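You operate a simulated robot arm through the tools that you are given. There is no shell and no other tool.

Carry out the task below with a simulated robot arm. There is one attempt and no reset: what you move stays moved.

TASK
Test the purple tensioner: teal tray if it reads 17 to 23 cN, grey tray if not.
Fine: seat it in the test stand, lead the white clip through the eye to the slide, pull the slide out, push it home, and park the clip before you lift the tensioner out. Set down upright: what you pick out.
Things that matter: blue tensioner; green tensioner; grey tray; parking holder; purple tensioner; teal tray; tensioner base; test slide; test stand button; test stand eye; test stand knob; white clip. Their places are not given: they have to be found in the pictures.

It is judged by the outcome, as a careful person would: the job done as asked, and still so three seconds after it is handed in. It fails if anything else is knocked over, pushed out of place, dropped, spilled or broken.

THE ROBOT
A 7-joint arm with a two-finger parallel gripper, fixed in place. Base frame: the origin is on the floor under the middle of its stand, x ahead of it, y to its left, z up; the work surface is at about z = 0.76. Readings come in m, degrees, newtons and seconds.
With the tool pointing down near the work surface it reaches from about 0.34 to 0.86 m from the base axis. Its first joint turns from -166.0 to 166.0 degrees. Payload 3.43 kg.
The tool frame sits at the grasp point between the pads (the TCP): z along the fingers, y along the line on which they close. The tips reach 0.034 m beyond it. The gripper opens to 0.128 m. The fingers are 0.024 m wide and 0.012 m thick; the gripper's body (0.048 by 0.13 m) begins 0.096 m behind the TCP.
Orientation is told as [roll, pitch, yaw] about the base's x, y, z axes, in that order, counted from this pose: with the fingers straight down and closing along the base's y, the tool's x points along the base's -x, its y along +y and its z along -z.

THE INTERFACE
- The arm moves only by the tool jog_arm. Its argument "steps" is a list of rows, each a list of 2 entries, a list of its own where there are three numbers: the shift along the tool's x, y, z in m, then the turn, a rotation vector about the tool's x, y, z in degrees. In form: [[[dx, dy, dz], [wx, wy, wz]], ...]. A call has 1 to 20 rows; each row shifts and turns the commanded pose from where the row before left it, along the tool's axes as they then stand. "claw" is the opening in per cent of the stroke, from 0 (shut) to 100 (fully open), set as the call begins (left out, the last holds). A row lasts 0.2 s, in which the tool goes at most 0.05 m and 8.6 degrees; a call with a longer step from one row to the next is refused whole, and so is a gripper value outside its range. A pose out of reach is approached as far as the arm can. The call stops where the force on the tool passes 40 N (or 10 N more than at its start, if that is more) or the arm is blocked; 0.2 s more then pass. Each finger travels about 0.153 m/s and halts on what it meets, pressing with about 34 N; the grip force reading is that of the motor and also rises with nothing between the fingers. The clock runs only during rows and for 0.2 s after the last one: add rows that do not move to give the fingers time. The reply holds the time, the measured pose of the TCP, the force on the tool along the base axes, the opening and the grip force, in the units named above and with some noise, with the torque about the TCP (base axes, N m) and any sound that the robot's microphone picked up.
- Cameras (640 x 400 px; columns grow to the right, rows downward): "scene" is fixed at [0.2208, -0.6503, 1.5141]; the picture's right is [0.85, -0.53, 0.00], its down [-0.52, -0.82, -0.25] and it looks along [0.13, 0.21, -0.97] (base axes); focal length 328 px, centre (320, 200). "wrist" rides on the gripper at [0.076, -0.011, -0.16] in the tool frame; the picture's right is [0.15, 0.99, 0.00], its down [-0.88, 0.13, -0.46] and it looks along [-0.45, 0.07, 0.89] (tool axes); focal length 234 px, centre (320, 200).
- camera(camera): a new picture of that camera. The clock stands still meanwhile.
- probe_pixels(camera, pixels): for up to 12 pixels [column, row] of the newest picture of that camera ("zoom" is the newest enlarged one), the place [x, y, z] in the base frame of the surface seen there, good to about 0.003 m, but the place of the scene camera against the robot may be out by one fixed shift of up to 0.012 m in any direction. The clock stands still meanwhile.
- inspect(camera, box): a new picture of the part [left, top, right, bottom] of that camera's present view, enlarged. The clock stands still meanwhile.
- hand_in(): hands the job in; it is judged then, once.

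Unless the task says otherwise, let go and move clear before handing in.

The tools are called after "Call:" as name(argument=value, ...) on one line, values as JSON. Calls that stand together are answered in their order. jog_arm: Moves the arm, as the interface text tells. Its arguments: {"type":"object","properties":{"steps":{"type":"array"},"claw":{"type":"number"}},"required":["steps"]} The other tools are called the same way: camera (camera) takes a picture; probe_pixels (camera, pixels) gives the place of the surface under pixels of a picture; inspect (camera, box) takes an enlarged picture of a part of a camera's view; hand_in () hands the job in.

At the start:

```text
t: 0.0
ee_pos: [0.3098, -0.392, 1.0893]
tool_rot: [0.0, 0.0, -0.2]
force: [-0.6, -0.1, -0.5]
moment: [0.0, -0.02, 0.01]
finger_gap: 0.1278
grasp_force: 0.0
```

scene: 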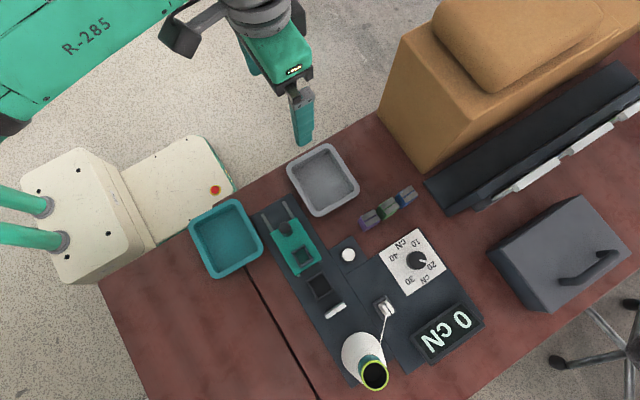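
wrist: 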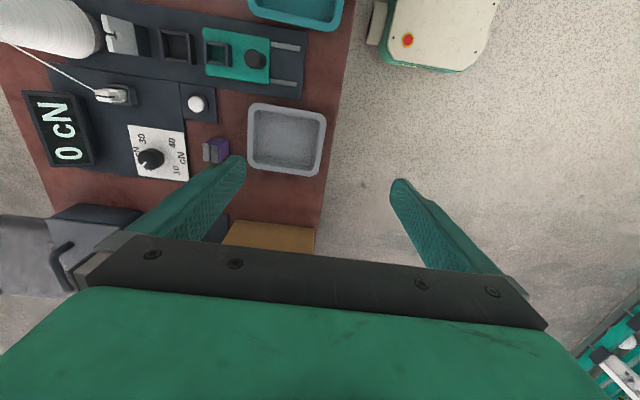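

The scene picture shows the teal tray (225,238), grey tray (323,180), three small tensioners around (365-410,190-225), the test stand with slide (295,240), knob (417,262), button (348,255), clip (385,305). I'll take enlarged looks first.

Call:
inspect(camera="scene", box=[250, 180, 410, 280])

Call:
inspect(camera="scene", box=[300, 250, 492, 370])

Call:
inspect(camera="wrist", box=[0, 0, 320, 200])

```text
4.00 times, centred on (330, 230) of scene
```

zoom: 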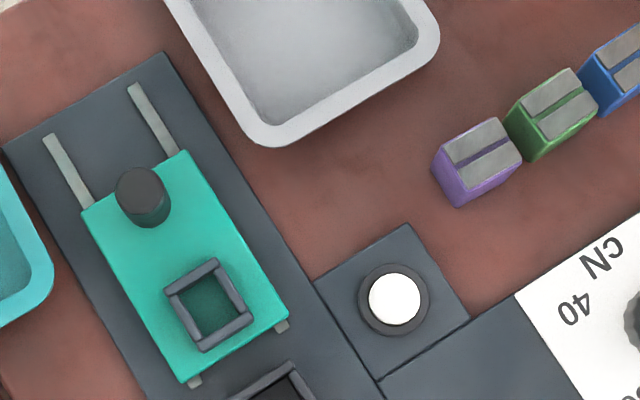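

```text
3.33 times, centred on (396, 310) of scene
```

zoom: 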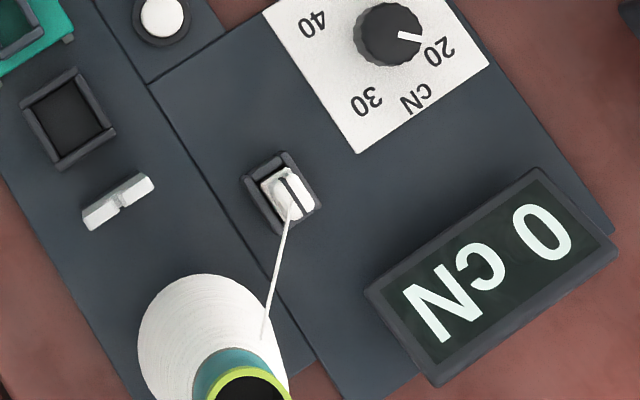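

```text
2.00 times, centred on (160, 100) of wrist
```

zoom: 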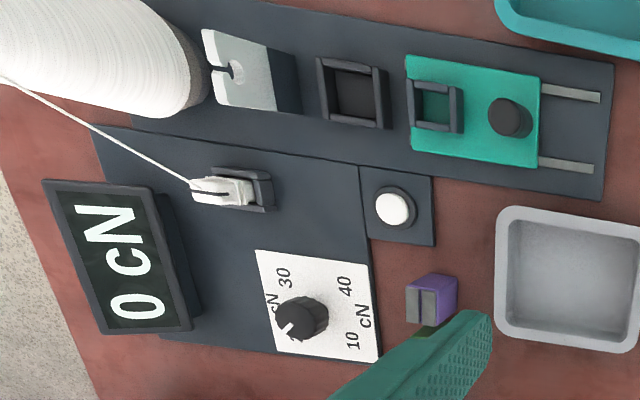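

The stand line is: thread cone, slotted eye plate, black tensioner base, teal slide with its clip socket and dark handle. I'll probe places in both cameras to find the shift between them.

Call:
probe_pixels(camera="scene", pixels=[[348, 255], [417, 260], [370, 217], [388, 207], [406, 196], [286, 228], [302, 254], [319, 287], [335, 311], [385, 302], [325, 183], [226, 240]])

Call:
probe_pixels(camera="wrist", pixels=[[196, 103], [148, 158], [210, 152], [255, 60], [218, 53], [177, 47], [117, 33], [113, 95], [285, 138], [300, 5], [210, 20], [290, 90]])

```text
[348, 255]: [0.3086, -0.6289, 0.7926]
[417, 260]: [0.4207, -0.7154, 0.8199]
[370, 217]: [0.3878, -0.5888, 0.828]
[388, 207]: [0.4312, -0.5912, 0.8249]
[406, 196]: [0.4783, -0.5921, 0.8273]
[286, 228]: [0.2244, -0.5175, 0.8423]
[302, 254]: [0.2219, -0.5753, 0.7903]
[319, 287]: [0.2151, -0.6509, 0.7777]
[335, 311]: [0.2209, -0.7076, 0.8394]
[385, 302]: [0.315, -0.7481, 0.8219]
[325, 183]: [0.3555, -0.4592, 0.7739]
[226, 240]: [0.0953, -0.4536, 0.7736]
```

```text
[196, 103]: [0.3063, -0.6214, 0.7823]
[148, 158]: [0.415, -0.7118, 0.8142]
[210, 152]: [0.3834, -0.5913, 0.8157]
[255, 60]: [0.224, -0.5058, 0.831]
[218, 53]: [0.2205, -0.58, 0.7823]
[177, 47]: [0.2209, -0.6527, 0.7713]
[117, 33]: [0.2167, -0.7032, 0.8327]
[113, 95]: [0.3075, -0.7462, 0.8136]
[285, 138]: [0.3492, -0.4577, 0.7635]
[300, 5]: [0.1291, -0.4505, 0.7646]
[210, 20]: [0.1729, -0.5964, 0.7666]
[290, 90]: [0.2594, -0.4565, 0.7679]
```

Wrist and scene probes differ by about (+0.005, 0, +0.010), so I'll trust the wrist camera. Before moving I'll probe the tall obstacles: brown box (480,60), cone top (375,375), the grey box and the tray rims.

Call:
probe_pixels(camera="scene", pixels=[[375, 374], [368, 350], [355, 345], [410, 150], [450, 110], [500, 40], [385, 80], [540, 130], [560, 250], [582, 268], [447, 333], [320, 215]])

Call:
probe_pixels(camera="wrist", pixels=[[105, 32], [115, 20], [140, 45], [165, 33], [190, 30], [190, 62], [165, 62], [205, 42], [230, 42], [205, 66], [230, 66], [118, 35]])

```text
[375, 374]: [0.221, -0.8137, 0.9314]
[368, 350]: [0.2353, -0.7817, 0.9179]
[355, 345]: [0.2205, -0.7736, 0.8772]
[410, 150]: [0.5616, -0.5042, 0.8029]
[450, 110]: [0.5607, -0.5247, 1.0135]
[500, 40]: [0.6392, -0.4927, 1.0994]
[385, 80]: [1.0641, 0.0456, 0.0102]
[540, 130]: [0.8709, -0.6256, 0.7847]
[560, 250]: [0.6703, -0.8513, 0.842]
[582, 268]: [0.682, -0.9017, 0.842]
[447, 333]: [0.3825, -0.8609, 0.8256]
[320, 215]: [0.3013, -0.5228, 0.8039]
```

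```text
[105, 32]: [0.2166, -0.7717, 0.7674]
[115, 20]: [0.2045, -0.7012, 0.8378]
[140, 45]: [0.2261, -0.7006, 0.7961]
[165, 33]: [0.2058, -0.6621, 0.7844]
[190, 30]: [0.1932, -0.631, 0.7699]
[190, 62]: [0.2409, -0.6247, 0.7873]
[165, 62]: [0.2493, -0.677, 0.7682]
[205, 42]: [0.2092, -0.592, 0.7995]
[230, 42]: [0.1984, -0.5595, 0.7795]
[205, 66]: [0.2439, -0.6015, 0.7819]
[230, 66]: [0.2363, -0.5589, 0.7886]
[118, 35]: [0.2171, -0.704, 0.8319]
```

Cone top is about z 0.92 at (0.22,-0.80), and the brown box is beyond x 0.56. I'll move the wrist camera over for a close view of the tensioners and the stand.

Call:
jog_arm(steps=[[[0.0, -0.035, 0.015], [0, 0, 0]], [[0.0, -0.035, 0.015], [0, 0, 0]], [[0.0, -0.035, 0.015], [0, 0, 0]], [[0.0, -0.035, 0.015], [0, 0, 0]], [[0.0, -0.035, 0.015], [0, 0, 0]], [[0.0, -0.03, 0.015], [0, 0, 0]], [[0, 0, 0], [0, 0, 0]]], claw=100)

Call:
camera(camera="wrist")

Call:
camera(camera="scene")

```text
t: 1.6
ee_pos: [0.3096, -0.5969, 1.0011]
tool_rot: [0.0, -0.1, 0.0]
force: [0.5, -0.5, -0.1]
moment: [0.03, -0.01, 0.02]
finger_gap: 0.1279
grasp_force: 0.0
```

```text
taken
```

wrist: 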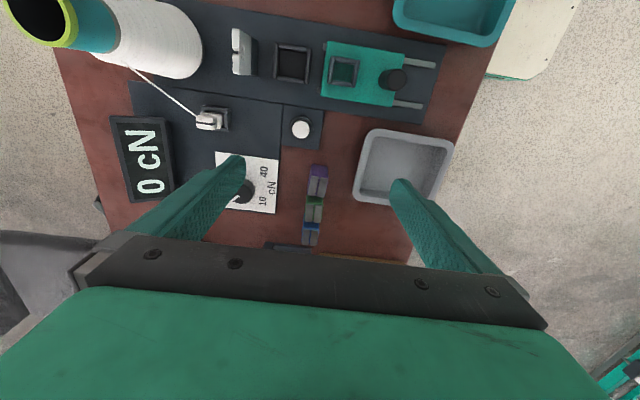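

```text
taken
```

scene: 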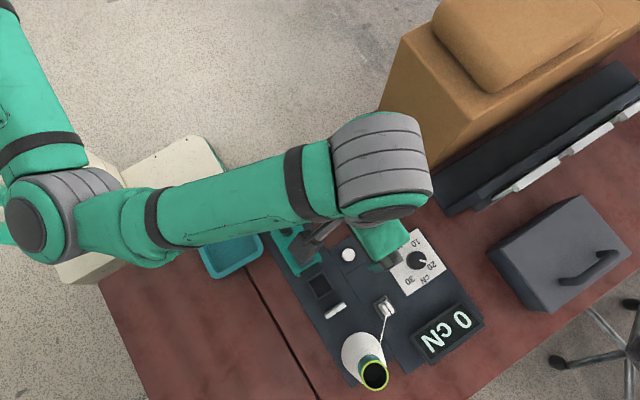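

Call:
inspect(camera="wrist", box=[240, 140, 400, 240])

Call:
inspect(camera="wrist", box=[200, 10, 440, 160])

Call:
inspect(camera="wrist", box=[100, 40, 292, 160])

```text
4.00 times, centred on (320, 190) of wrist
```

zoom: 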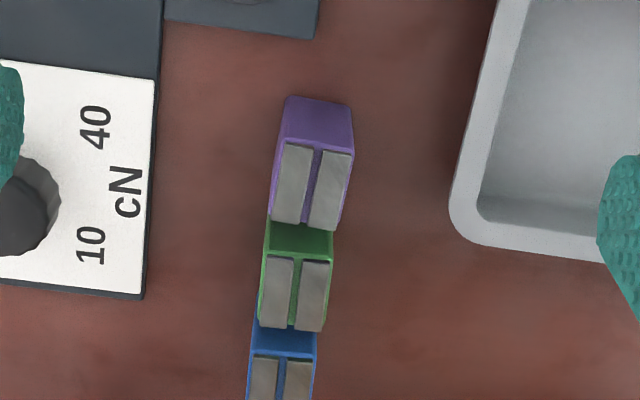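

```text
2.67 times, centred on (320, 85) of wrist
```

zoom: 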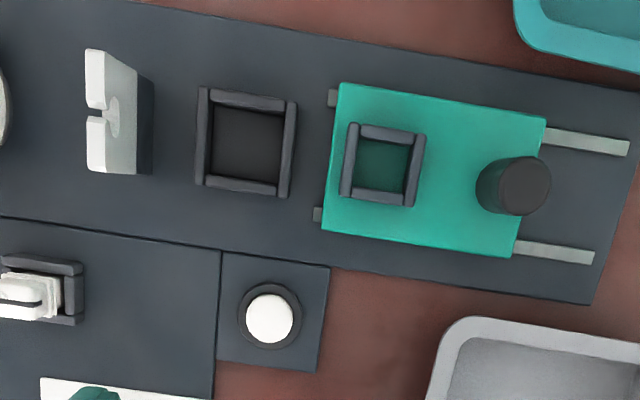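

```text
3.33 times, centred on (196, 100) of wrist
```

zoom: 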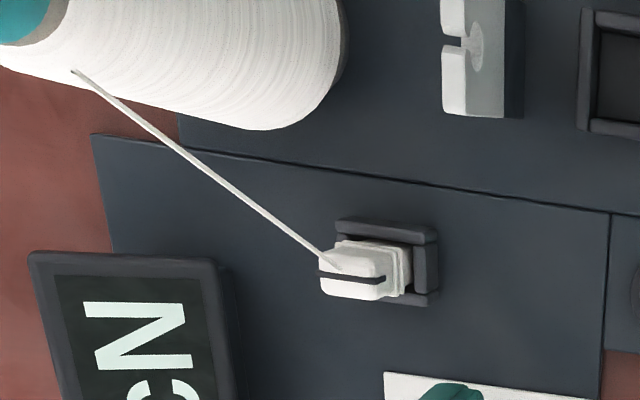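

The tensioners stand in a row along x, nearly touching, each with a groove running along x between grey plates. I'll zoom on the purple one and probe its corners.

Call:
inspect(camera="wrist", box=[280, 150, 360, 200])

```text
8.00 times, centred on (320, 175) of wrist
```

zoom: 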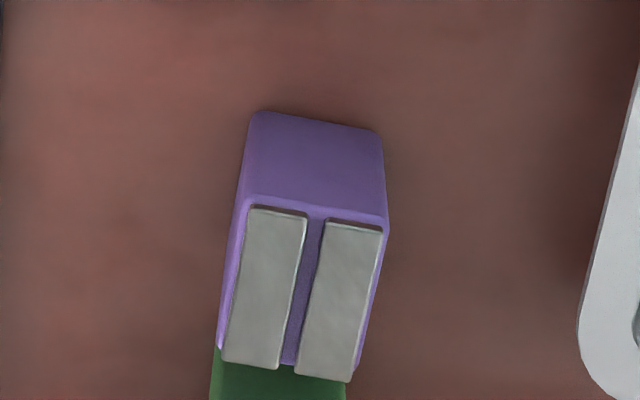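

Call:
probe_pixels(camera="zoom", pixels=[[256, 215], [375, 238], [230, 355], [345, 375], [258, 120], [372, 138], [315, 225], [285, 358], [232, 250], [376, 300], [290, 390], [310, 170]])

```text
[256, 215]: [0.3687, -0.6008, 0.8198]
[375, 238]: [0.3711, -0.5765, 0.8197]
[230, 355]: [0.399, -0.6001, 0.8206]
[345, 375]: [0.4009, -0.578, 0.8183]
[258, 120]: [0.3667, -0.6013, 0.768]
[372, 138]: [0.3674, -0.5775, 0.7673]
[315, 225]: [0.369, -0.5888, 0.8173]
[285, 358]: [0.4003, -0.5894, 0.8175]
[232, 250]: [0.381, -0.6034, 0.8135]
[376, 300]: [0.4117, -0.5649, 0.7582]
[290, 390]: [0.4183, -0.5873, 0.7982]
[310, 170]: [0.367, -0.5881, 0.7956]
```

Purple spans about x 0.366–0.402, y -0.603 – -0.575, top z 0.820, with the groove along x. Now I'll zoom on the tensioner base and eye for their dimensions.

Call:
inspect(camera="wrist", box=[224, 20, 352, 100])

```text
5.00 times, centred on (288, 60) of wrist
```

zoom: 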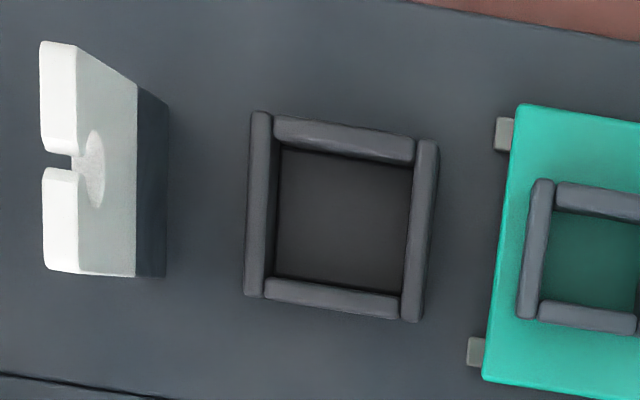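

Call:
probe_pixels(camera="zoom", pixels=[[260, 120], [428, 150], [253, 290], [412, 312], [285, 160], [405, 180], [280, 272], [396, 285], [275, 135], [400, 140], [275, 282], [390, 305]])

Call:
probe_pixels(camera="wrist", pixels=[[234, 33], [235, 70], [237, 52], [240, 52], [248, 55], [338, 60], [347, 86], [357, 60], [330, 80], [390, 78], [398, 72], [345, 70]])

```text
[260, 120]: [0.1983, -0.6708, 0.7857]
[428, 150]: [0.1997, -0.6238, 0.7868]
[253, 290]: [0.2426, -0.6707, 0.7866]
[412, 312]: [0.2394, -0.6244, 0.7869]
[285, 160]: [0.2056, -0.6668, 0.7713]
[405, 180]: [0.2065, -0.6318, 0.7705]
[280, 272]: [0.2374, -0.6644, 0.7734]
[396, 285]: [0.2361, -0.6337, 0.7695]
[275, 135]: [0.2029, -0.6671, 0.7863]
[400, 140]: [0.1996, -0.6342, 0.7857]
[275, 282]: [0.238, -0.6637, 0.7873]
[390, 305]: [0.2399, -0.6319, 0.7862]
```

```text
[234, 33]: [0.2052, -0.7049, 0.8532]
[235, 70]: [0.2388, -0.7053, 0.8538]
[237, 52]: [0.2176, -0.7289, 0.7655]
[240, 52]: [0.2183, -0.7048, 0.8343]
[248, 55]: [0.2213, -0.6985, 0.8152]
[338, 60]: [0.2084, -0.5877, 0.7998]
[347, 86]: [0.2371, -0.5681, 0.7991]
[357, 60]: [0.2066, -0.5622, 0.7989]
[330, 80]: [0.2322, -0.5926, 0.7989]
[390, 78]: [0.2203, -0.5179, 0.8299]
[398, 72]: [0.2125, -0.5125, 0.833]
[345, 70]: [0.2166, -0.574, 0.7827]
```

The base cavity is about x 0.204–0.236, y -0.667 – -0.628 (centre ≈ (0.220,-0.648), rim z 0.787), so the tensioner needs a 90° turn to put its groove along y. I'll move above the purple one with a narrower opening and check.

Call:
jog_arm(steps=[[[-0.025, 0.003, 0.0], [0, 0, 0]], [[-0.025, 0.003, 0.0], [0, 0, 0]], [[-0.0244, 0.002, 0.0], [0, 0, 0]], [[0, 0, 0.03], [0, 0, 0]], [[0, 0, 0.03], [0, 0, 0]], [[0, 0, 0.03], [0, 0, 0]], [[0, 0, 0], [0, 0, 0]]], claw=45)

Call:
camera(camera="wrist")

```text
t: 3.2
ee_pos: [0.3855, -0.5887, 0.9094]
tool_rot: [0.0, 0.0, -0.2]
force: [-0.4, 0.1, -1.0]
moment: [-0.02, 0.01, -0.02]
finger_gap: 0.0578
grasp_force: 0.0
```

```text
taken
```

wrist: 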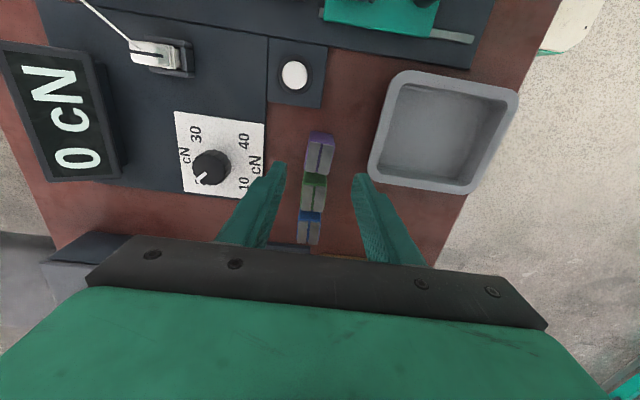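

Call:
inspect(camera="wrist", box=[256, 120, 384, 200])

```text
5.00 times, centred on (320, 160) of wrist
```

zoom: 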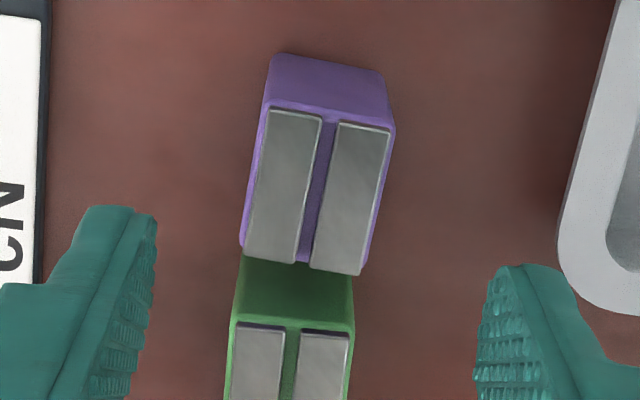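

Call:
probe_pixels(camera="zoom", pixels=[[272, 118], [385, 136], [250, 252], [355, 268], [276, 62], [378, 80], [330, 130], [304, 258], [258, 180], [382, 210], [240, 330], [290, 285]])

```text
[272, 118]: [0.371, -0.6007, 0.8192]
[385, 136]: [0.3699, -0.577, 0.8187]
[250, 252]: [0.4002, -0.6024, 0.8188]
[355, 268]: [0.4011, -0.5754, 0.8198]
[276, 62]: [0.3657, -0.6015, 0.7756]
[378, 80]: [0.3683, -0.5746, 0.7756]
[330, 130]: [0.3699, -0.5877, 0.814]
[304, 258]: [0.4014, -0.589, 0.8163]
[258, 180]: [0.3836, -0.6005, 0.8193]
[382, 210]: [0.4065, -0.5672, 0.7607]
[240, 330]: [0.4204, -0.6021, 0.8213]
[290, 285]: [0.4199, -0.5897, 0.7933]
```

The tool is centred on purple (0.3855,-0.589); green starts at x≈0.418, so the fingers clear it. I'll descend to z≈0.82 and close.

Call:
jog_arm(steps=[[[0, 0, 0.025], [0, 0, 0]], [[0, 0, 0.025], [0, 0, 0]], [[0, 0, 0.02], [0, 0, 0]], [[0, 0, 0.012], [0, 0, 0]], [[0, 0, 0.007], [0, 0, 0]], [[0, 0, 0], [0, 0, 0]], [[0, 0, 0], [0, 0, 0]]], claw=45)

Call:
inspect(camera="wrist", box=[224, 100, 416, 220])

```text
t: 4.8
ee_pos: [0.3841, -0.5894, 0.8215]
tool_rot: [0.0, 0.0, -0.3]
force: [0.3, 0.6, -0.4]
moment: [0.0, 0.02, 0.01]
finger_gap: 0.0578
grasp_force: 0.1
```

```text
3.33 times, centred on (320, 160) of wrist
```

zoom: 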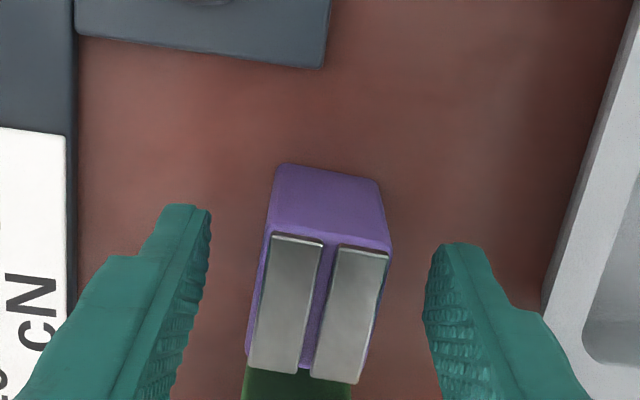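

The fingers straddle the purple tensioner evenly. Closing now.

Call:
jog_arm(steps=[[[0, 0, 0], [0, 0, 0]], [[0, 0, 0], [0, 0, 0]], [[0, 0, 0], [0, 0, 0]]], claw=10)

Call:
inspect(camera="wrist", box=[224, 100, 416, 220])

```text
t: 5.6
ee_pos: [0.3842, -0.5898, 0.8214]
tool_rot: [0.0, -0.1, -0.2]
force: [-0.2, -0.2, -0.1]
moment: [-0.01, 0.04, -0.01]
finger_gap: 0.0293
grasp_force: 34.3
```

```text
3.33 times, centred on (320, 160) of wrist
```

zoom: 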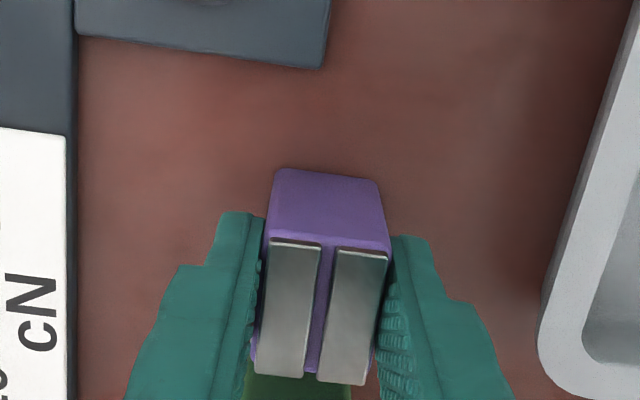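

Held at a 0.029 m gap. I'll lift it 0.13 m and turn 90° in place so that the groove runs along y.

Call:
jog_arm(steps=[[[0, 0, -0.015], [0, 0, 0]], [[0, 0, -0.03], [0, 0, 0]], [[0, 0, -0.04], [0, 0, 0]], [[0, 0, -0.04], [0, 0, 0]], [[0, 0, 0], [0, 0, 8.2]], [[0, 0, 0], [0, 0, 8.2]], [[0, 0, 0], [0, 0, 8.2]], [[0, 0, 0], [0, 0, 8.2]], [[0, 0, 0], [0, 0, 8.2]], [[0, 0, 0], [0, 0, 8.2]], [[0, 0, 0], [0, 0, 8.2]], [[0, 0, 0], [0, 0, 8.2]], [[0, 0, 0], [0, 0, 8.2]], [[0, 0, 0], [0, 0, 8.2]], [[0, 0, 0], [0, 0, 7.9]], [[0, 0, 0], [0, 0, 0]]], claw=10)

Call:
camera(camera="wrist")

Call:
camera(camera="scene")

```text
t: 9.0
ee_pos: [0.3828, -0.5901, 0.9454]
tool_rot: [-0.1, 0.0, -90.1]
force: [0.0, 0.5, -0.5]
moment: [0.03, -0.02, 0.02]
finger_gap: 0.0292
grasp_force: 34.3
```

```text
taken
```

wrist: 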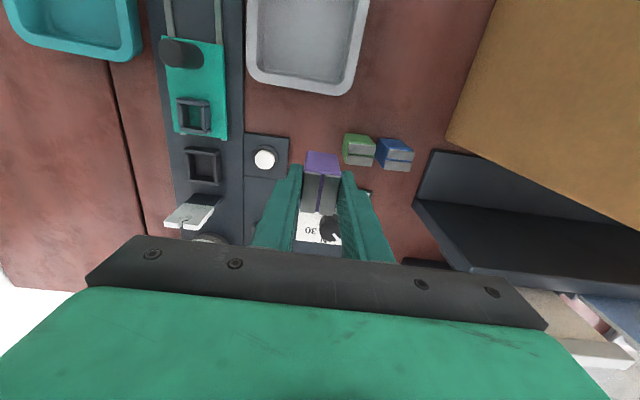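

```text
taken
```

scene: 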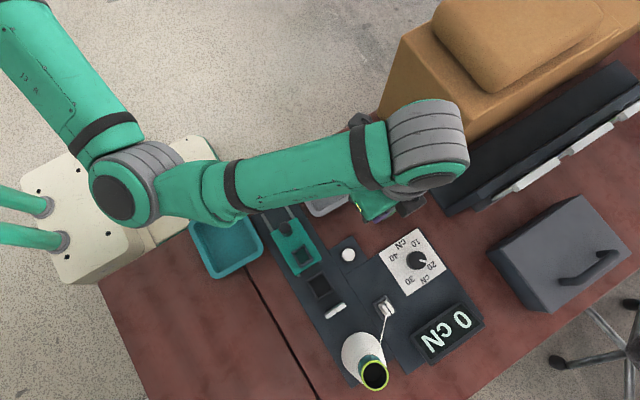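

Turned to yaw -90 with purple held upright and neighbours undisturbed. I'll move over the tensioner base at (0.220,-0.646).

Call:
jog_arm(steps=[[[-0.0112, -0.0326, 0], [0, 0, 0]], [[-0.0112, -0.0326, 0], [0, 0, 0]], [[-0.0112, -0.0326, 0], [0, 0, 0]], [[-0.0112, -0.0326, 0], [0, 0, 0]], [[-0.0112, -0.0324, 0], [0, 0, 0]], [[0, 0, 0.03], [0, 0, 0]], [[0, 0, 0], [0, 0, 0]]], claw=10)

Call:
camera(camera="wrist")

Call:
inspect(camera="wrist", box=[224, 80, 416, 200])

```text
t: 10.6
ee_pos: [0.2215, -0.647, 0.9157]
tool_rot: [0.0, 0.0, -90.2]
force: [0.0, -0.7, -0.9]
moment: [0.03, 0.01, 0.05]
finger_gap: 0.0293
grasp_force: 33.9
```

```text
taken
```

wrist: 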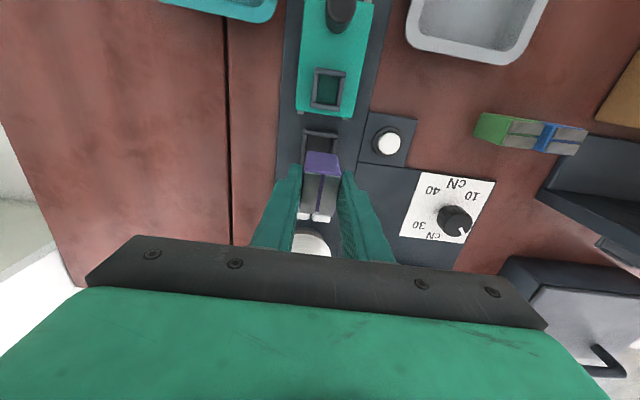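

```text
3.33 times, centred on (320, 140) of wrist
```

zoom: 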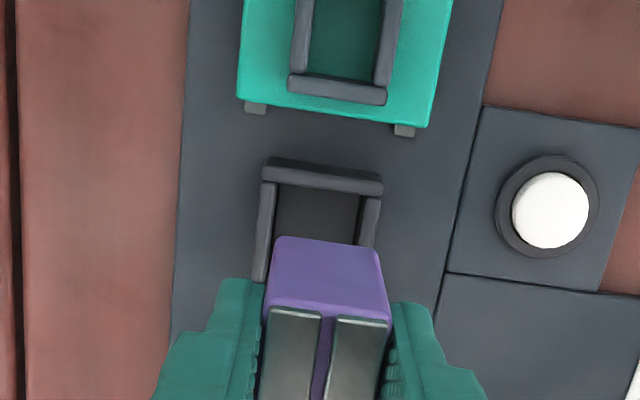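

The purple block hangs above the base's cavity. I'll probe cavity edges and the tensioner's own edges for alignment.

Call:
probe_pixels(camera="zoom", pixels=[[272, 170], [376, 185], [283, 190], [364, 203], [280, 210], [357, 215], [268, 205], [371, 215], [278, 245], [376, 258], [275, 300], [380, 315]])

```text
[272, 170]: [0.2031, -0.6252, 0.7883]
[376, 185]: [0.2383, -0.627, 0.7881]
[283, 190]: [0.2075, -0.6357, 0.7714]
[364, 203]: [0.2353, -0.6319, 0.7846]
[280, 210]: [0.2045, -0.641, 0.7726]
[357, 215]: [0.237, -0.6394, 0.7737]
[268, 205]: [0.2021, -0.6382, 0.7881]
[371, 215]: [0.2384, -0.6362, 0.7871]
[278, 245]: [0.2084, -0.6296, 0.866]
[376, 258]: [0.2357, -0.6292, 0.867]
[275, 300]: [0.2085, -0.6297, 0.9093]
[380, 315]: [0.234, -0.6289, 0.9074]
```

The held block is centred at x≈0.222, while the cavity is centred at ≈0.2202; y matches. I'll shift 1.6 mm in -x and lower until the bottom is just above the rim.

Call:
jog_arm(steps=[[[0, -0.0016, 0.02], [0, 0, 0]], [[0, 0, 0.02], [0, 0, 0]], [[0, 0, 0.015], [0, 0, 0]], [[0, 0, 0], [0, 0, 0]], [[0, 0, 0], [0, 0, 0]]], claw=10)

Call:
inspect(camera="wrist", box=[256, 120, 384, 200])

```text
t: 11.8
ee_pos: [0.2206, -0.6468, 0.8604]
tool_rot: [0.0, -0.1, -90.0]
force: [0.3, -0.3, -1.5]
moment: [-0.04, 0.01, 0.04]
finger_gap: 0.0291
grasp_force: 33.6
```

```text
5.00 times, centred on (320, 160) of wrist
```

zoom: 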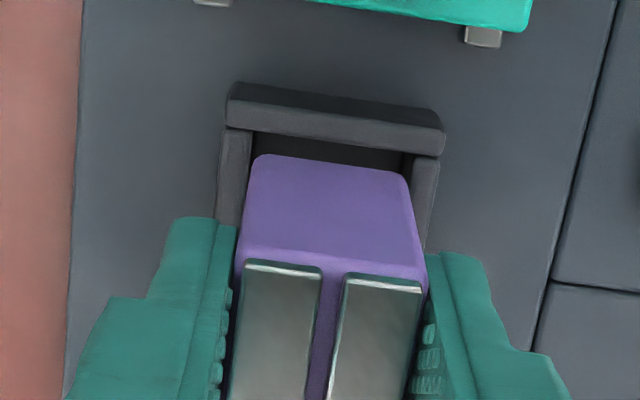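

Call:
probe_pixels(camera="zoom", pixels=[[235, 150], [427, 180], [238, 105], [435, 130], [238, 118], [435, 145], [258, 165], [403, 185], [330, 165], [330, 125], [330, 100], [400, 165]])

```text
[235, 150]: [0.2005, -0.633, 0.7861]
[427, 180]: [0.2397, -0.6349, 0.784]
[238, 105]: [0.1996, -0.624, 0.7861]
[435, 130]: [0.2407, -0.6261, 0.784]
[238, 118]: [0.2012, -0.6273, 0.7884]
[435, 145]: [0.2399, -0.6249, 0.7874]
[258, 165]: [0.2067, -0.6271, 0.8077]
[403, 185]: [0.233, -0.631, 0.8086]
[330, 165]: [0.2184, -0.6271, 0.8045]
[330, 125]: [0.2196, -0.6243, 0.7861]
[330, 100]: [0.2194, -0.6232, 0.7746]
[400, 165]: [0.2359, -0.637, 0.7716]
```

x is aligned (walls at 0.2005/0.2400, block centre ≈0.220). The y fit is less certain, so I'll probe the +y wall and the block's +y face with more points.

Call:
probe_pixels(camera="zoom", pixels=[[300, 105], [300, 110], [300, 120], [300, 128], [360, 120], [360, 130], [360, 138], [300, 165], [300, 190], [300, 220], [360, 200], [360, 230]])

```text
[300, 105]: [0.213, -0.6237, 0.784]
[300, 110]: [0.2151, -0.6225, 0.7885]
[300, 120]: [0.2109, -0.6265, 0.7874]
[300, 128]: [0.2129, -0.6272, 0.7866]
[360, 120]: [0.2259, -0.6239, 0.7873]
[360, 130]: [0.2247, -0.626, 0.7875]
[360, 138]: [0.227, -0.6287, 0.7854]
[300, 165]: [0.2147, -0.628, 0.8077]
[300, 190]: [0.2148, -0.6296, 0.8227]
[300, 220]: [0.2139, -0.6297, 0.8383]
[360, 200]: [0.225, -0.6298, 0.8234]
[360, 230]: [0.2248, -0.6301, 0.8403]
```

The relative projection puts the block's +y face about 1 mm inside the wall's inner edge, so it's aligned. I'll lower slowly into the cavity and watch the force.

Call:
jog_arm(steps=[[[0, 0, 0.005], [0, 0, 0]], [[0, 0, 0.005], [0, 0, 0]], [[0, 0, 0.004], [0, 0, 0]], [[0, 0, 0.003], [0, 0, 0]], [[0, 0, 0], [0, 0, 0]]], claw=10)

Call:
inspect(camera="wrist", box=[256, 120, 384, 200])

```text
t: 13.0
ee_pos: [0.2195, -0.647, 0.8434]
tool_rot: [0.0, 0.0, -90.1]
force: [0.1, -0.2, -2.1]
moment: [0.01, -0.01, 0.01]
finger_gap: 0.0289
grasp_force: 34.2
```

```text
5.00 times, centred on (320, 160) of wrist
```

zoom: 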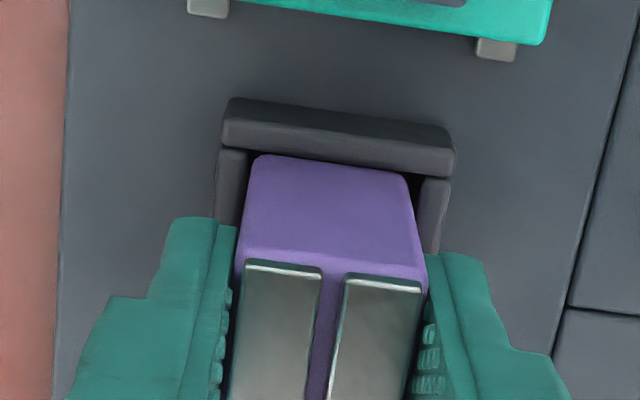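

It is entering the cavity without resistance. I'll continue down in small steps.

Call:
jog_arm(steps=[[[0, 0.0004, 0.004], [0, 0, 0]], [[0, 0, 0.004], [0, 0, 0]], [[0, 0, 0.002], [0, 0, 0]], [[0, 0, 0], [0, 0, 0]]], claw=10)

Call:
inspect(camera="wrist", box=[256, 120, 384, 200])

```text
t: 14.0
ee_pos: [0.2195, -0.6452, 0.8329]
tool_rot: [0.0, 0.0, -90.1]
force: [3.0, -1.2, 2.2]
moment: [-0.08, -0.13, 0.04]
finger_gap: 0.0291
grasp_force: 34.8
```

```text
5.00 times, centred on (320, 160) of wrist
```

zoom: 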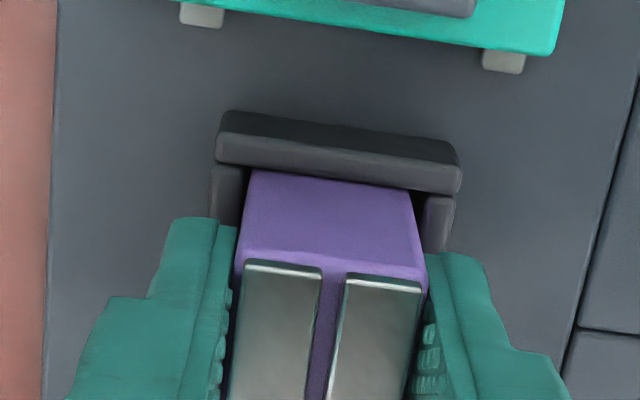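

Small forces (3 N) now; we're within ~1–2 mm of the floor. I'll press down a little more.

Call:
jog_arm(steps=[[[0, 0, 0.001], [0, 0, 0]], [[0, 0, 0.001], [0, 0, 0]], [[0, 0, 0], [0, 0, 0]]], claw=10)

```text
t: 14.8
ee_pos: [0.2198, -0.6453, 0.8316]
tool_rot: [0.0, -0.1, -90.0]
force: [-0.7, 4.5, 22.4]
moment: [0.46, 0.05, -0.01]
finger_gap: 0.029
grasp_force: 33.8
```

22 N upward at z 0.8316 means it's on the floor of the base. I'll ease off and open the fingers.

Call:
jog_arm(steps=[[[0, 0, -0.001], [0, 0, 0]], [[0, 0, 0], [0, 0, 0]]], claw=10)

Call:
jog_arm(steps=[[[0, 0, 0], [0, 0, 0]], [[0, 0, 0], [0, 0, 0]], [[0, 0, 0], [0, 0, 0]]], claw=42)

Call:
inspect(camera="wrist", box=[224, 100, 416, 220])

```text
t: 15.4
ee_pos: [0.2196, -0.6469, 0.8323]
tool_rot: [0.0, 0.0, -90.2]
force: [-1.7, -0.9, 8.0]
moment: [-0.13, 0.05, 0.0]
finger_gap: 0.0291
grasp_force: 33.9
```

```text
t: 16.2
ee_pos: [0.221, -0.6463, 0.8318]
tool_rot: [0.0, 0.1, -90.1]
force: [0.3, 0.4, -0.4]
moment: [-0.01, -0.02, -0.02]
finger_gap: 0.0537
grasp_force: 0.0
```

```text
3.33 times, centred on (320, 160) of wrist
```

zoom: 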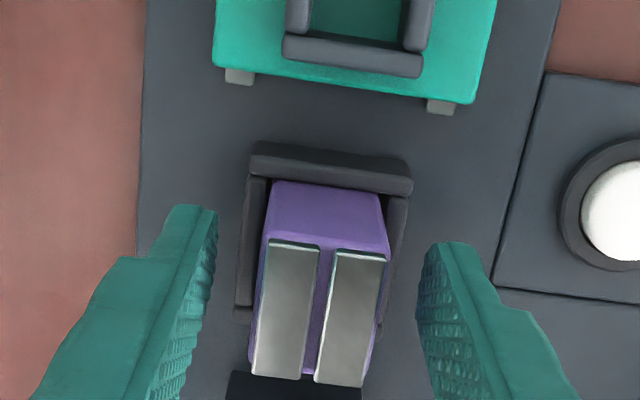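

The tensioner is seated in the base with the groove along y. I'll rise straight up and move over for a close look at the clip in its parking holder.

Call:
jog_arm(steps=[[[0, 0, -0.02], [0, 0, 0]], [[0, 0, -0.03], [0, 0, 0]], [[0, 0, -0.035], [0, 0, 0]], [[0, 0, -0.035], [0, 0, 0]], [[-0.02, 0.04, 0], [0, 0, 0]], [[-0.02, 0.04, 0], [0, 0, 0]], [[0, 0, 0.02], [0, 0, 0]], [[0, 0, 0], [0, 0, 0]]], claw=42)

Call:
camera(camera="wrist")

Call:
camera(camera="scene")

```text
t: 18.0
ee_pos: [0.3007, -0.6841, 0.9318]
tool_rot: [0.0, 0.0, -90.1]
force: [0.2, -0.2, -0.3]
moment: [-0.01, 0.0, -0.02]
finger_gap: 0.0537
grasp_force: 0.1
```

```text
taken
```

wrist: 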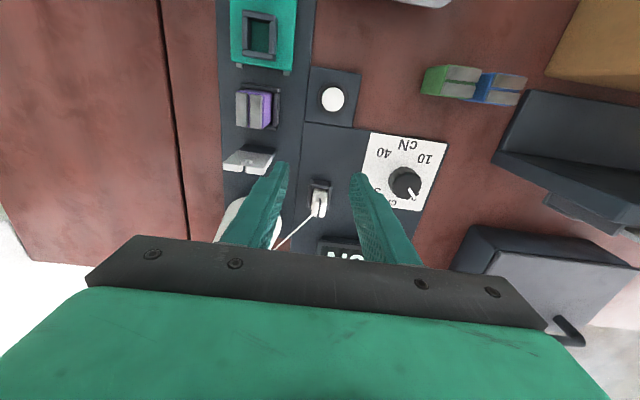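

```text
taken
```

scene: 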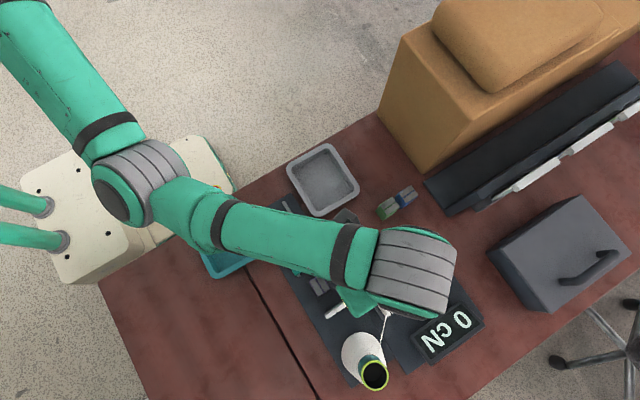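

Call:
inspect(camera="wrist", box=[270, 165, 366, 225])

Call:
inspect(camera="wrist", box=[210, 80, 338, 160])

```text
6.67 times, centred on (318, 195) of wrist
```

zoom: 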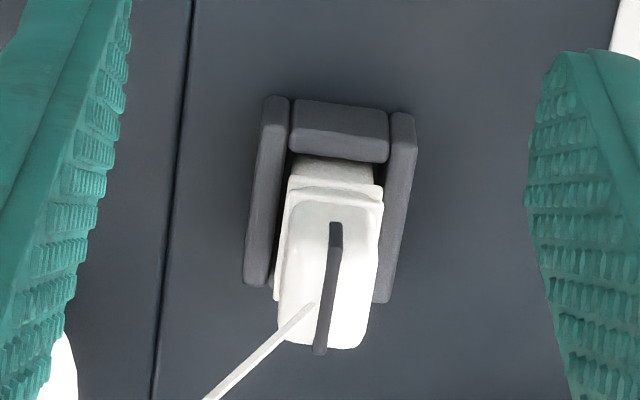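

```text
5.00 times, centred on (274, 120) of wrist
```

zoom: 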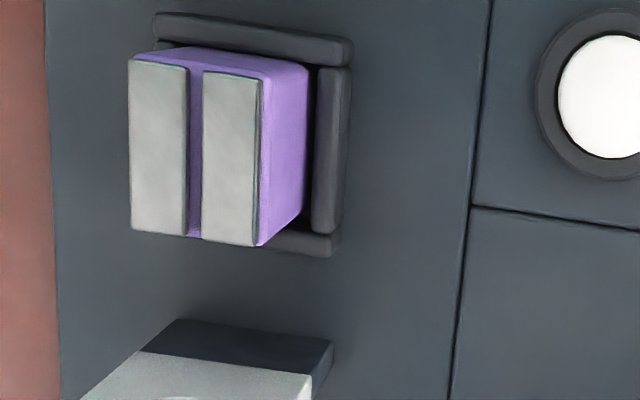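

I'll zoom on the clip again and probe its faces and the parking holder's walls.

Call:
inspect(camera="wrist", box=[288, 170, 352, 210])

Call:
probe_pixels(camera="wrist", pixels=[[310, 185], [330, 187], [308, 205], [328, 208], [313, 197], [325, 199], [315, 211], [322, 212], [318, 205], [318, 190], [319, 182], [324, 205]])

```text
10.00 times, centred on (320, 190) of wrist
```

zoom: 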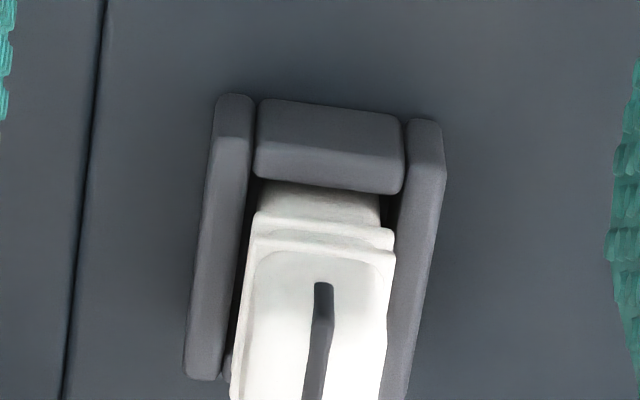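

```text
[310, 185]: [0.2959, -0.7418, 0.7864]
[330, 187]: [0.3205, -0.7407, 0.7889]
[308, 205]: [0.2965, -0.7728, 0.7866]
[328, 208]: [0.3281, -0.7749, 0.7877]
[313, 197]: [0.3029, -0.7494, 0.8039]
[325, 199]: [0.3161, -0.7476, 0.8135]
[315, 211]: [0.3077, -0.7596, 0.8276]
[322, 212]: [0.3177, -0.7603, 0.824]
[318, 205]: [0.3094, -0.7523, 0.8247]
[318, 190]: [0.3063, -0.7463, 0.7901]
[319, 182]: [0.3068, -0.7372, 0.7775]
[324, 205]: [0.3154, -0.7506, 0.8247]
```

The clip's top is about z 0.826, the holder's rim about 0.787. I'll probe finer points in a zoom centred on the clip.

Call:
inspect(camera="wrist", box=[294, 180, 342, 220])

```text
10.00 times, centred on (318, 200) of wrist
```

zoom: 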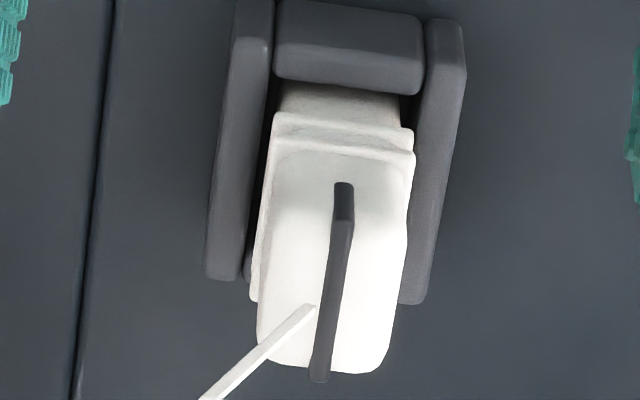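

Call:
probe_pixels(camera="zoom", pixels=[[300, 105], [390, 110], [275, 125], [408, 140], [275, 160], [405, 175], [268, 240], [400, 260], [265, 340], [385, 350], [320, 365], [345, 190]])

```text
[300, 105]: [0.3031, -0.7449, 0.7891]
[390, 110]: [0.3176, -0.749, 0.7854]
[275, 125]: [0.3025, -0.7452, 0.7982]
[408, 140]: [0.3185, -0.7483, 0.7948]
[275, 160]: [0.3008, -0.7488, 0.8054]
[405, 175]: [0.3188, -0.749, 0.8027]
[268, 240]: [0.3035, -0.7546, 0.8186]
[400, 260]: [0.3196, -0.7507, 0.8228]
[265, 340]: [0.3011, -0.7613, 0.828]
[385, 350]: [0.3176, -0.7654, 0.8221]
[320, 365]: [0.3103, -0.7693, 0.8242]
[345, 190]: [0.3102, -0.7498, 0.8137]
```

Clip body spans x 0.301–0.319, y about -0.767 – -0.748, flange near z 0.80, top 0.826. Now I'll look at where the thread leaves the cone and at the eye from the scene camera.

Call:
inspect(camera="scene", box=[320, 290, 416, 350])

Call:
inspect(camera="scene", box=[330, 320, 426, 380])

```text
6.67 times, centred on (368, 320) of scene
```

zoom: 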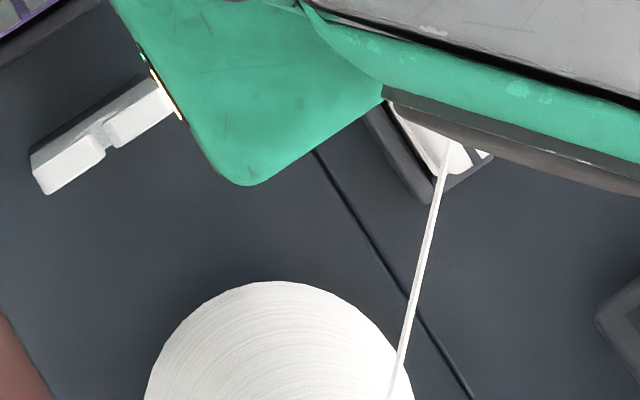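

```text
6.67 times, centred on (378, 350) of scene
```

zoom: 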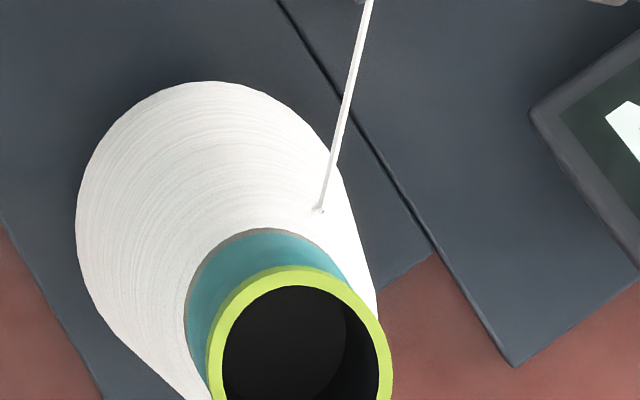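

Call:
probe_pixels(camera="zoom", pixels=[[318, 212], [310, 225], [300, 200], [265, 235], [285, 275], [205, 90], [345, 100], [90, 240], [370, 290], [230, 345], [330, 185], [360, 30]])

```text
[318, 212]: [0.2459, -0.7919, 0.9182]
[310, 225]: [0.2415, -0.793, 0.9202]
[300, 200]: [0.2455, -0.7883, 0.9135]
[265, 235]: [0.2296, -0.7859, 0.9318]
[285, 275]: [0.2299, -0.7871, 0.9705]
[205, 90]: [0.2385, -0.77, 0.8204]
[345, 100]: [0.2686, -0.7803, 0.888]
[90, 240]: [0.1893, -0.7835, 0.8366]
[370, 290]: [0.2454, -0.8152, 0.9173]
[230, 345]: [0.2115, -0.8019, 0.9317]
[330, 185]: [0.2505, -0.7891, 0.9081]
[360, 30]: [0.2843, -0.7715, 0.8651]
```

The thread leaves the cone high up (about (0.241,-0.79,0.908) after correcting the shift), and the cone's tip reaches z≈0.96. I'll take a tight look at the eye's slot from both cameras.

Call:
inspect(camera="scene", box=[316, 294, 356, 324])

Call:
inspect(camera="wrist", box=[210, 130, 290, 180])

```text
13.33 times, centred on (336, 309) of scene
```

zoom: 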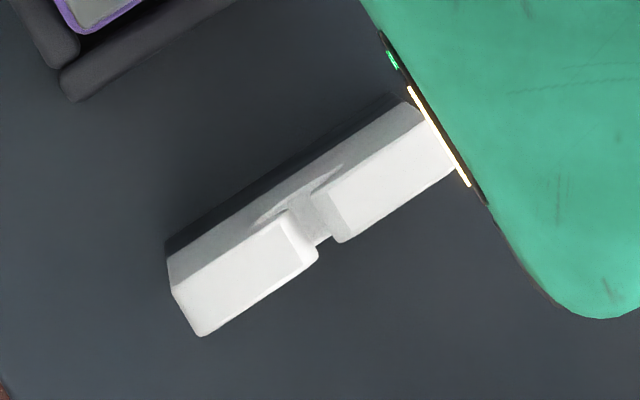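

```text
8.00 times, centred on (250, 155) of wrist
```

zoom: 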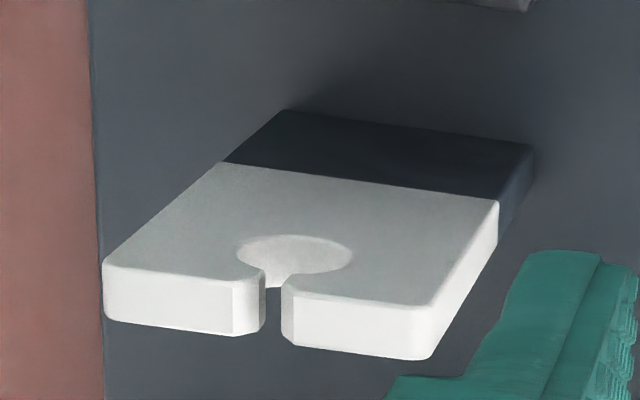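

The eye is an upright plate with a narrow slot opening at the top into a round eyelet. I'll probe its slot and eyelet.

Call:
probe_pixels(camera="zoom", pixels=[[255, 310], [292, 320], [240, 250], [345, 250], [293, 238], [293, 262], [110, 285], [425, 335], [225, 165], [495, 200], [285, 115], [275, 285]])

```text
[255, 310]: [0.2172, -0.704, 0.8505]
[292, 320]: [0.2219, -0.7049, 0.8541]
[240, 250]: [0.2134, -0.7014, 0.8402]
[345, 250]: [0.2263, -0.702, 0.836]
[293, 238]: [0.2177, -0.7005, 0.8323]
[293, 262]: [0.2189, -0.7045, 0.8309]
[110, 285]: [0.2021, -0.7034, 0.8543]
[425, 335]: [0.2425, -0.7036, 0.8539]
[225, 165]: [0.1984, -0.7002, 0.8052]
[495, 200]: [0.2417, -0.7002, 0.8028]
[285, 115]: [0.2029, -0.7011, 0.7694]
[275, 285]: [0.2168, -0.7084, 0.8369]
```

The eye: x 0.200–0.241, face y≈-0.701, top z 0.854, slot at x≈0.2195, eyelet z≈0.831–0.845. Now I'll move above the clip, keeping the fingers toward its +y side so they stay off the thread.

Call:
jog_arm(steps=[[[-0.023, 0.0031, 0], [0, 0, 0]], [[-0.023, 0.0031, 0], [0, 0, 0]], [[-0.022, 0.0031, 0], [0, 0, 0]], [[0, 0, 0.03], [0, 0, 0]], [[0, 0, 0.015], [0, 0, 0]], [[0, 0, 0], [0, 0, 0]]], claw=32)

Call:
inspect(camera="wrist", box=[256, 130, 384, 210])

```text
t: 19.4
ee_pos: [0.3106, -0.7525, 0.8875]
tool_rot: [0.0, 0.0, -90.0]
force: [0.2, -0.6, 0.2]
moment: [0.02, 0.04, -0.01]
finger_gap: 0.0411
grasp_force: 0.1
```

```text
5.00 times, centred on (320, 170) of wrist
```

zoom: 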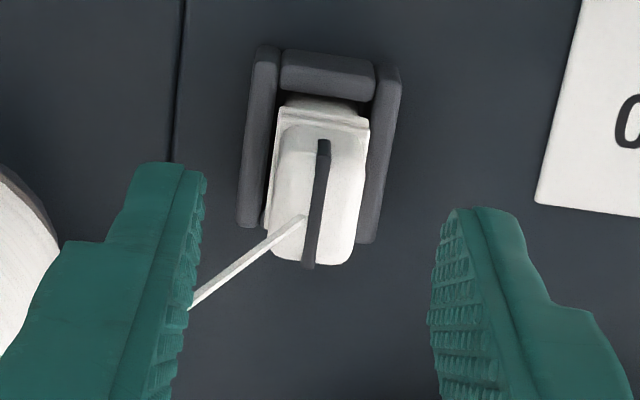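

Call:
probe_pixels(camera="zoom", pixels=[[285, 105], [360, 118], [290, 140], [355, 150], [275, 225], [355, 240], [300, 255], [330, 258], [302, 220], [322, 150], [270, 215], [250, 257]])

```text
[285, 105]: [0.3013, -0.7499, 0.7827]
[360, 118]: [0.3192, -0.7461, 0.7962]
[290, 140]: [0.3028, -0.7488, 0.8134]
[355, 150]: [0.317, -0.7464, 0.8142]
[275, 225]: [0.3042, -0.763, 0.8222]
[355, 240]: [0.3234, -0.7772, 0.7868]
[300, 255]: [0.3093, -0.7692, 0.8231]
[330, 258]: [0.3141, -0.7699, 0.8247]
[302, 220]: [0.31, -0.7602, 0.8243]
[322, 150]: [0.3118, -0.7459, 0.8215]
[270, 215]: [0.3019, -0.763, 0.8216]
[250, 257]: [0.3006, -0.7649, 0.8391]
```

The clip's top is z 0.824, x 0.302–0.3175, y -0.770 – -0.7475, thread tied at (0.310,-0.760). I'll lower so the tips sit just above the flange and close.

Call:
jog_arm(steps=[[[0, 0, 0.02], [0, 0, 0]], [[0, 0, 0.015], [0, 0, 0]], [[0, 0, 0.008], [0, 0, 0]], [[0, 0, 0.0035], [0, 0, 0]], [[0, 0, 0], [0, 0, 0]]], claw=32)

Call:
inspect(camera="wrist", box=[256, 130, 384, 210])

```text
t: 20.6
ee_pos: [0.3111, -0.7543, 0.841]
tool_rot: [0.0, 0.0, -90.1]
force: [-0.9, 1.1, 0.2]
moment: [-0.03, 0.01, 0.04]
finger_gap: 0.0407
grasp_force: 0.1
```

```text
5.00 times, centred on (320, 170) of wrist
```

zoom: 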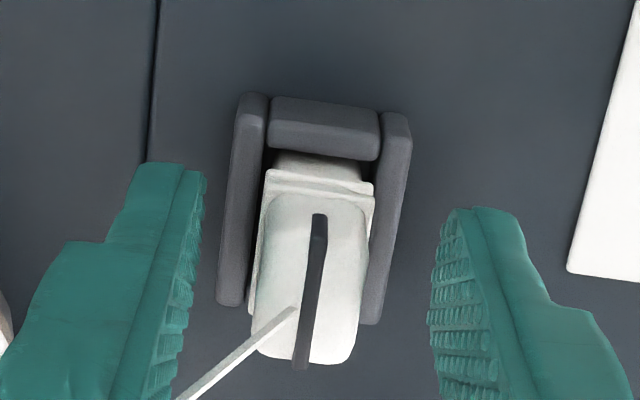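

The fingers straddle the clip's block above the flange, with the thread passing by the left finger's lower edge. Closing.

Call:
jog_arm(steps=[[[0, 0, 0], [0, 0, 0]], [[0, 0, 0], [0, 0, 0]], [[0, 0, 0], [0, 0, 0]]], claw=4)

Call:
inspect(camera="wrist", box=[256, 130, 384, 210])

```text
t: 21.4
ee_pos: [0.3093, -0.7535, 0.841]
tool_rot: [-0.1, 0.0, -90.1]
force: [-2.0, 2.7, -0.8]
moment: [0.15, 0.24, -0.01]
finger_gap: 0.0167
grasp_force: 34.1
```

```text
5.00 times, centred on (320, 170) of wrist
```

zoom: 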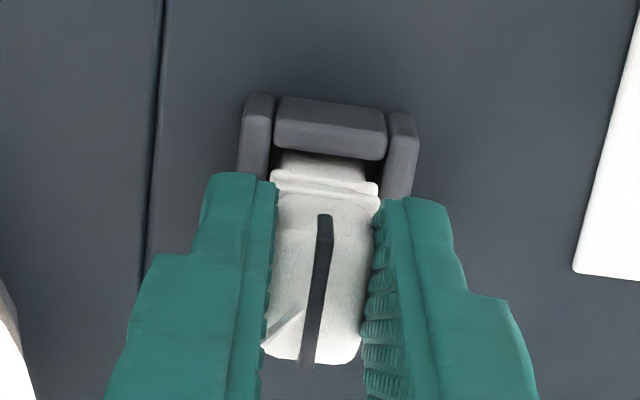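

Gripped at 0.0167 m. I'll lift slowly straight out of the holder first.

Call:
jog_arm(steps=[[[0, 0, -0.006], [0, 0, 0]], [[0, 0, -0.01], [0, 0, 0]], [[0, 0, -0.015], [0, 0, 0]], [[0, 0, -0.02], [0, 0, 0]], [[0, 0, 0], [0, 0, 0]]], claw=4)

Call:
camera(camera="wrist")

Call:
inspect(camera="scene", box=[300, 270, 460, 370])

```text
t: 22.6
ee_pos: [0.3089, -0.7548, 0.8926]
tool_rot: [0.0, 0.0, -90.1]
force: [-0.9, 0.5, -0.3]
moment: [0.03, 0.02, 0.0]
finger_gap: 0.0164
grasp_force: 33.8
```

```text
taken
```

wrist: 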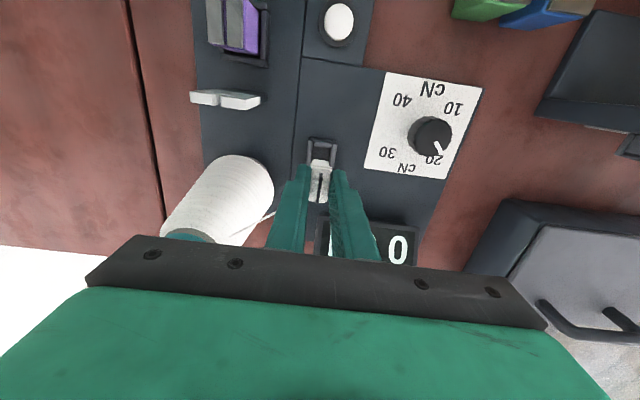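

```text
4.00 times, centred on (380, 320) of scene
```

zoom: 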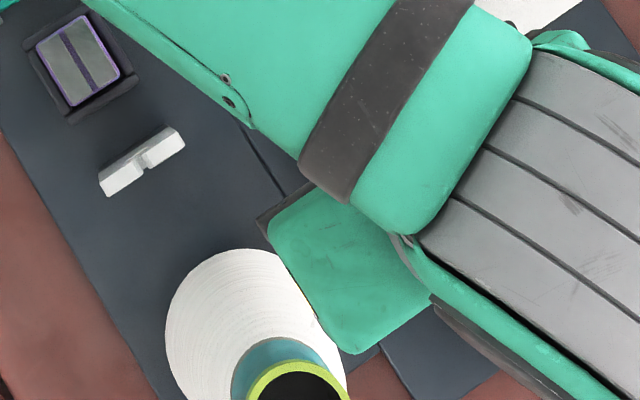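

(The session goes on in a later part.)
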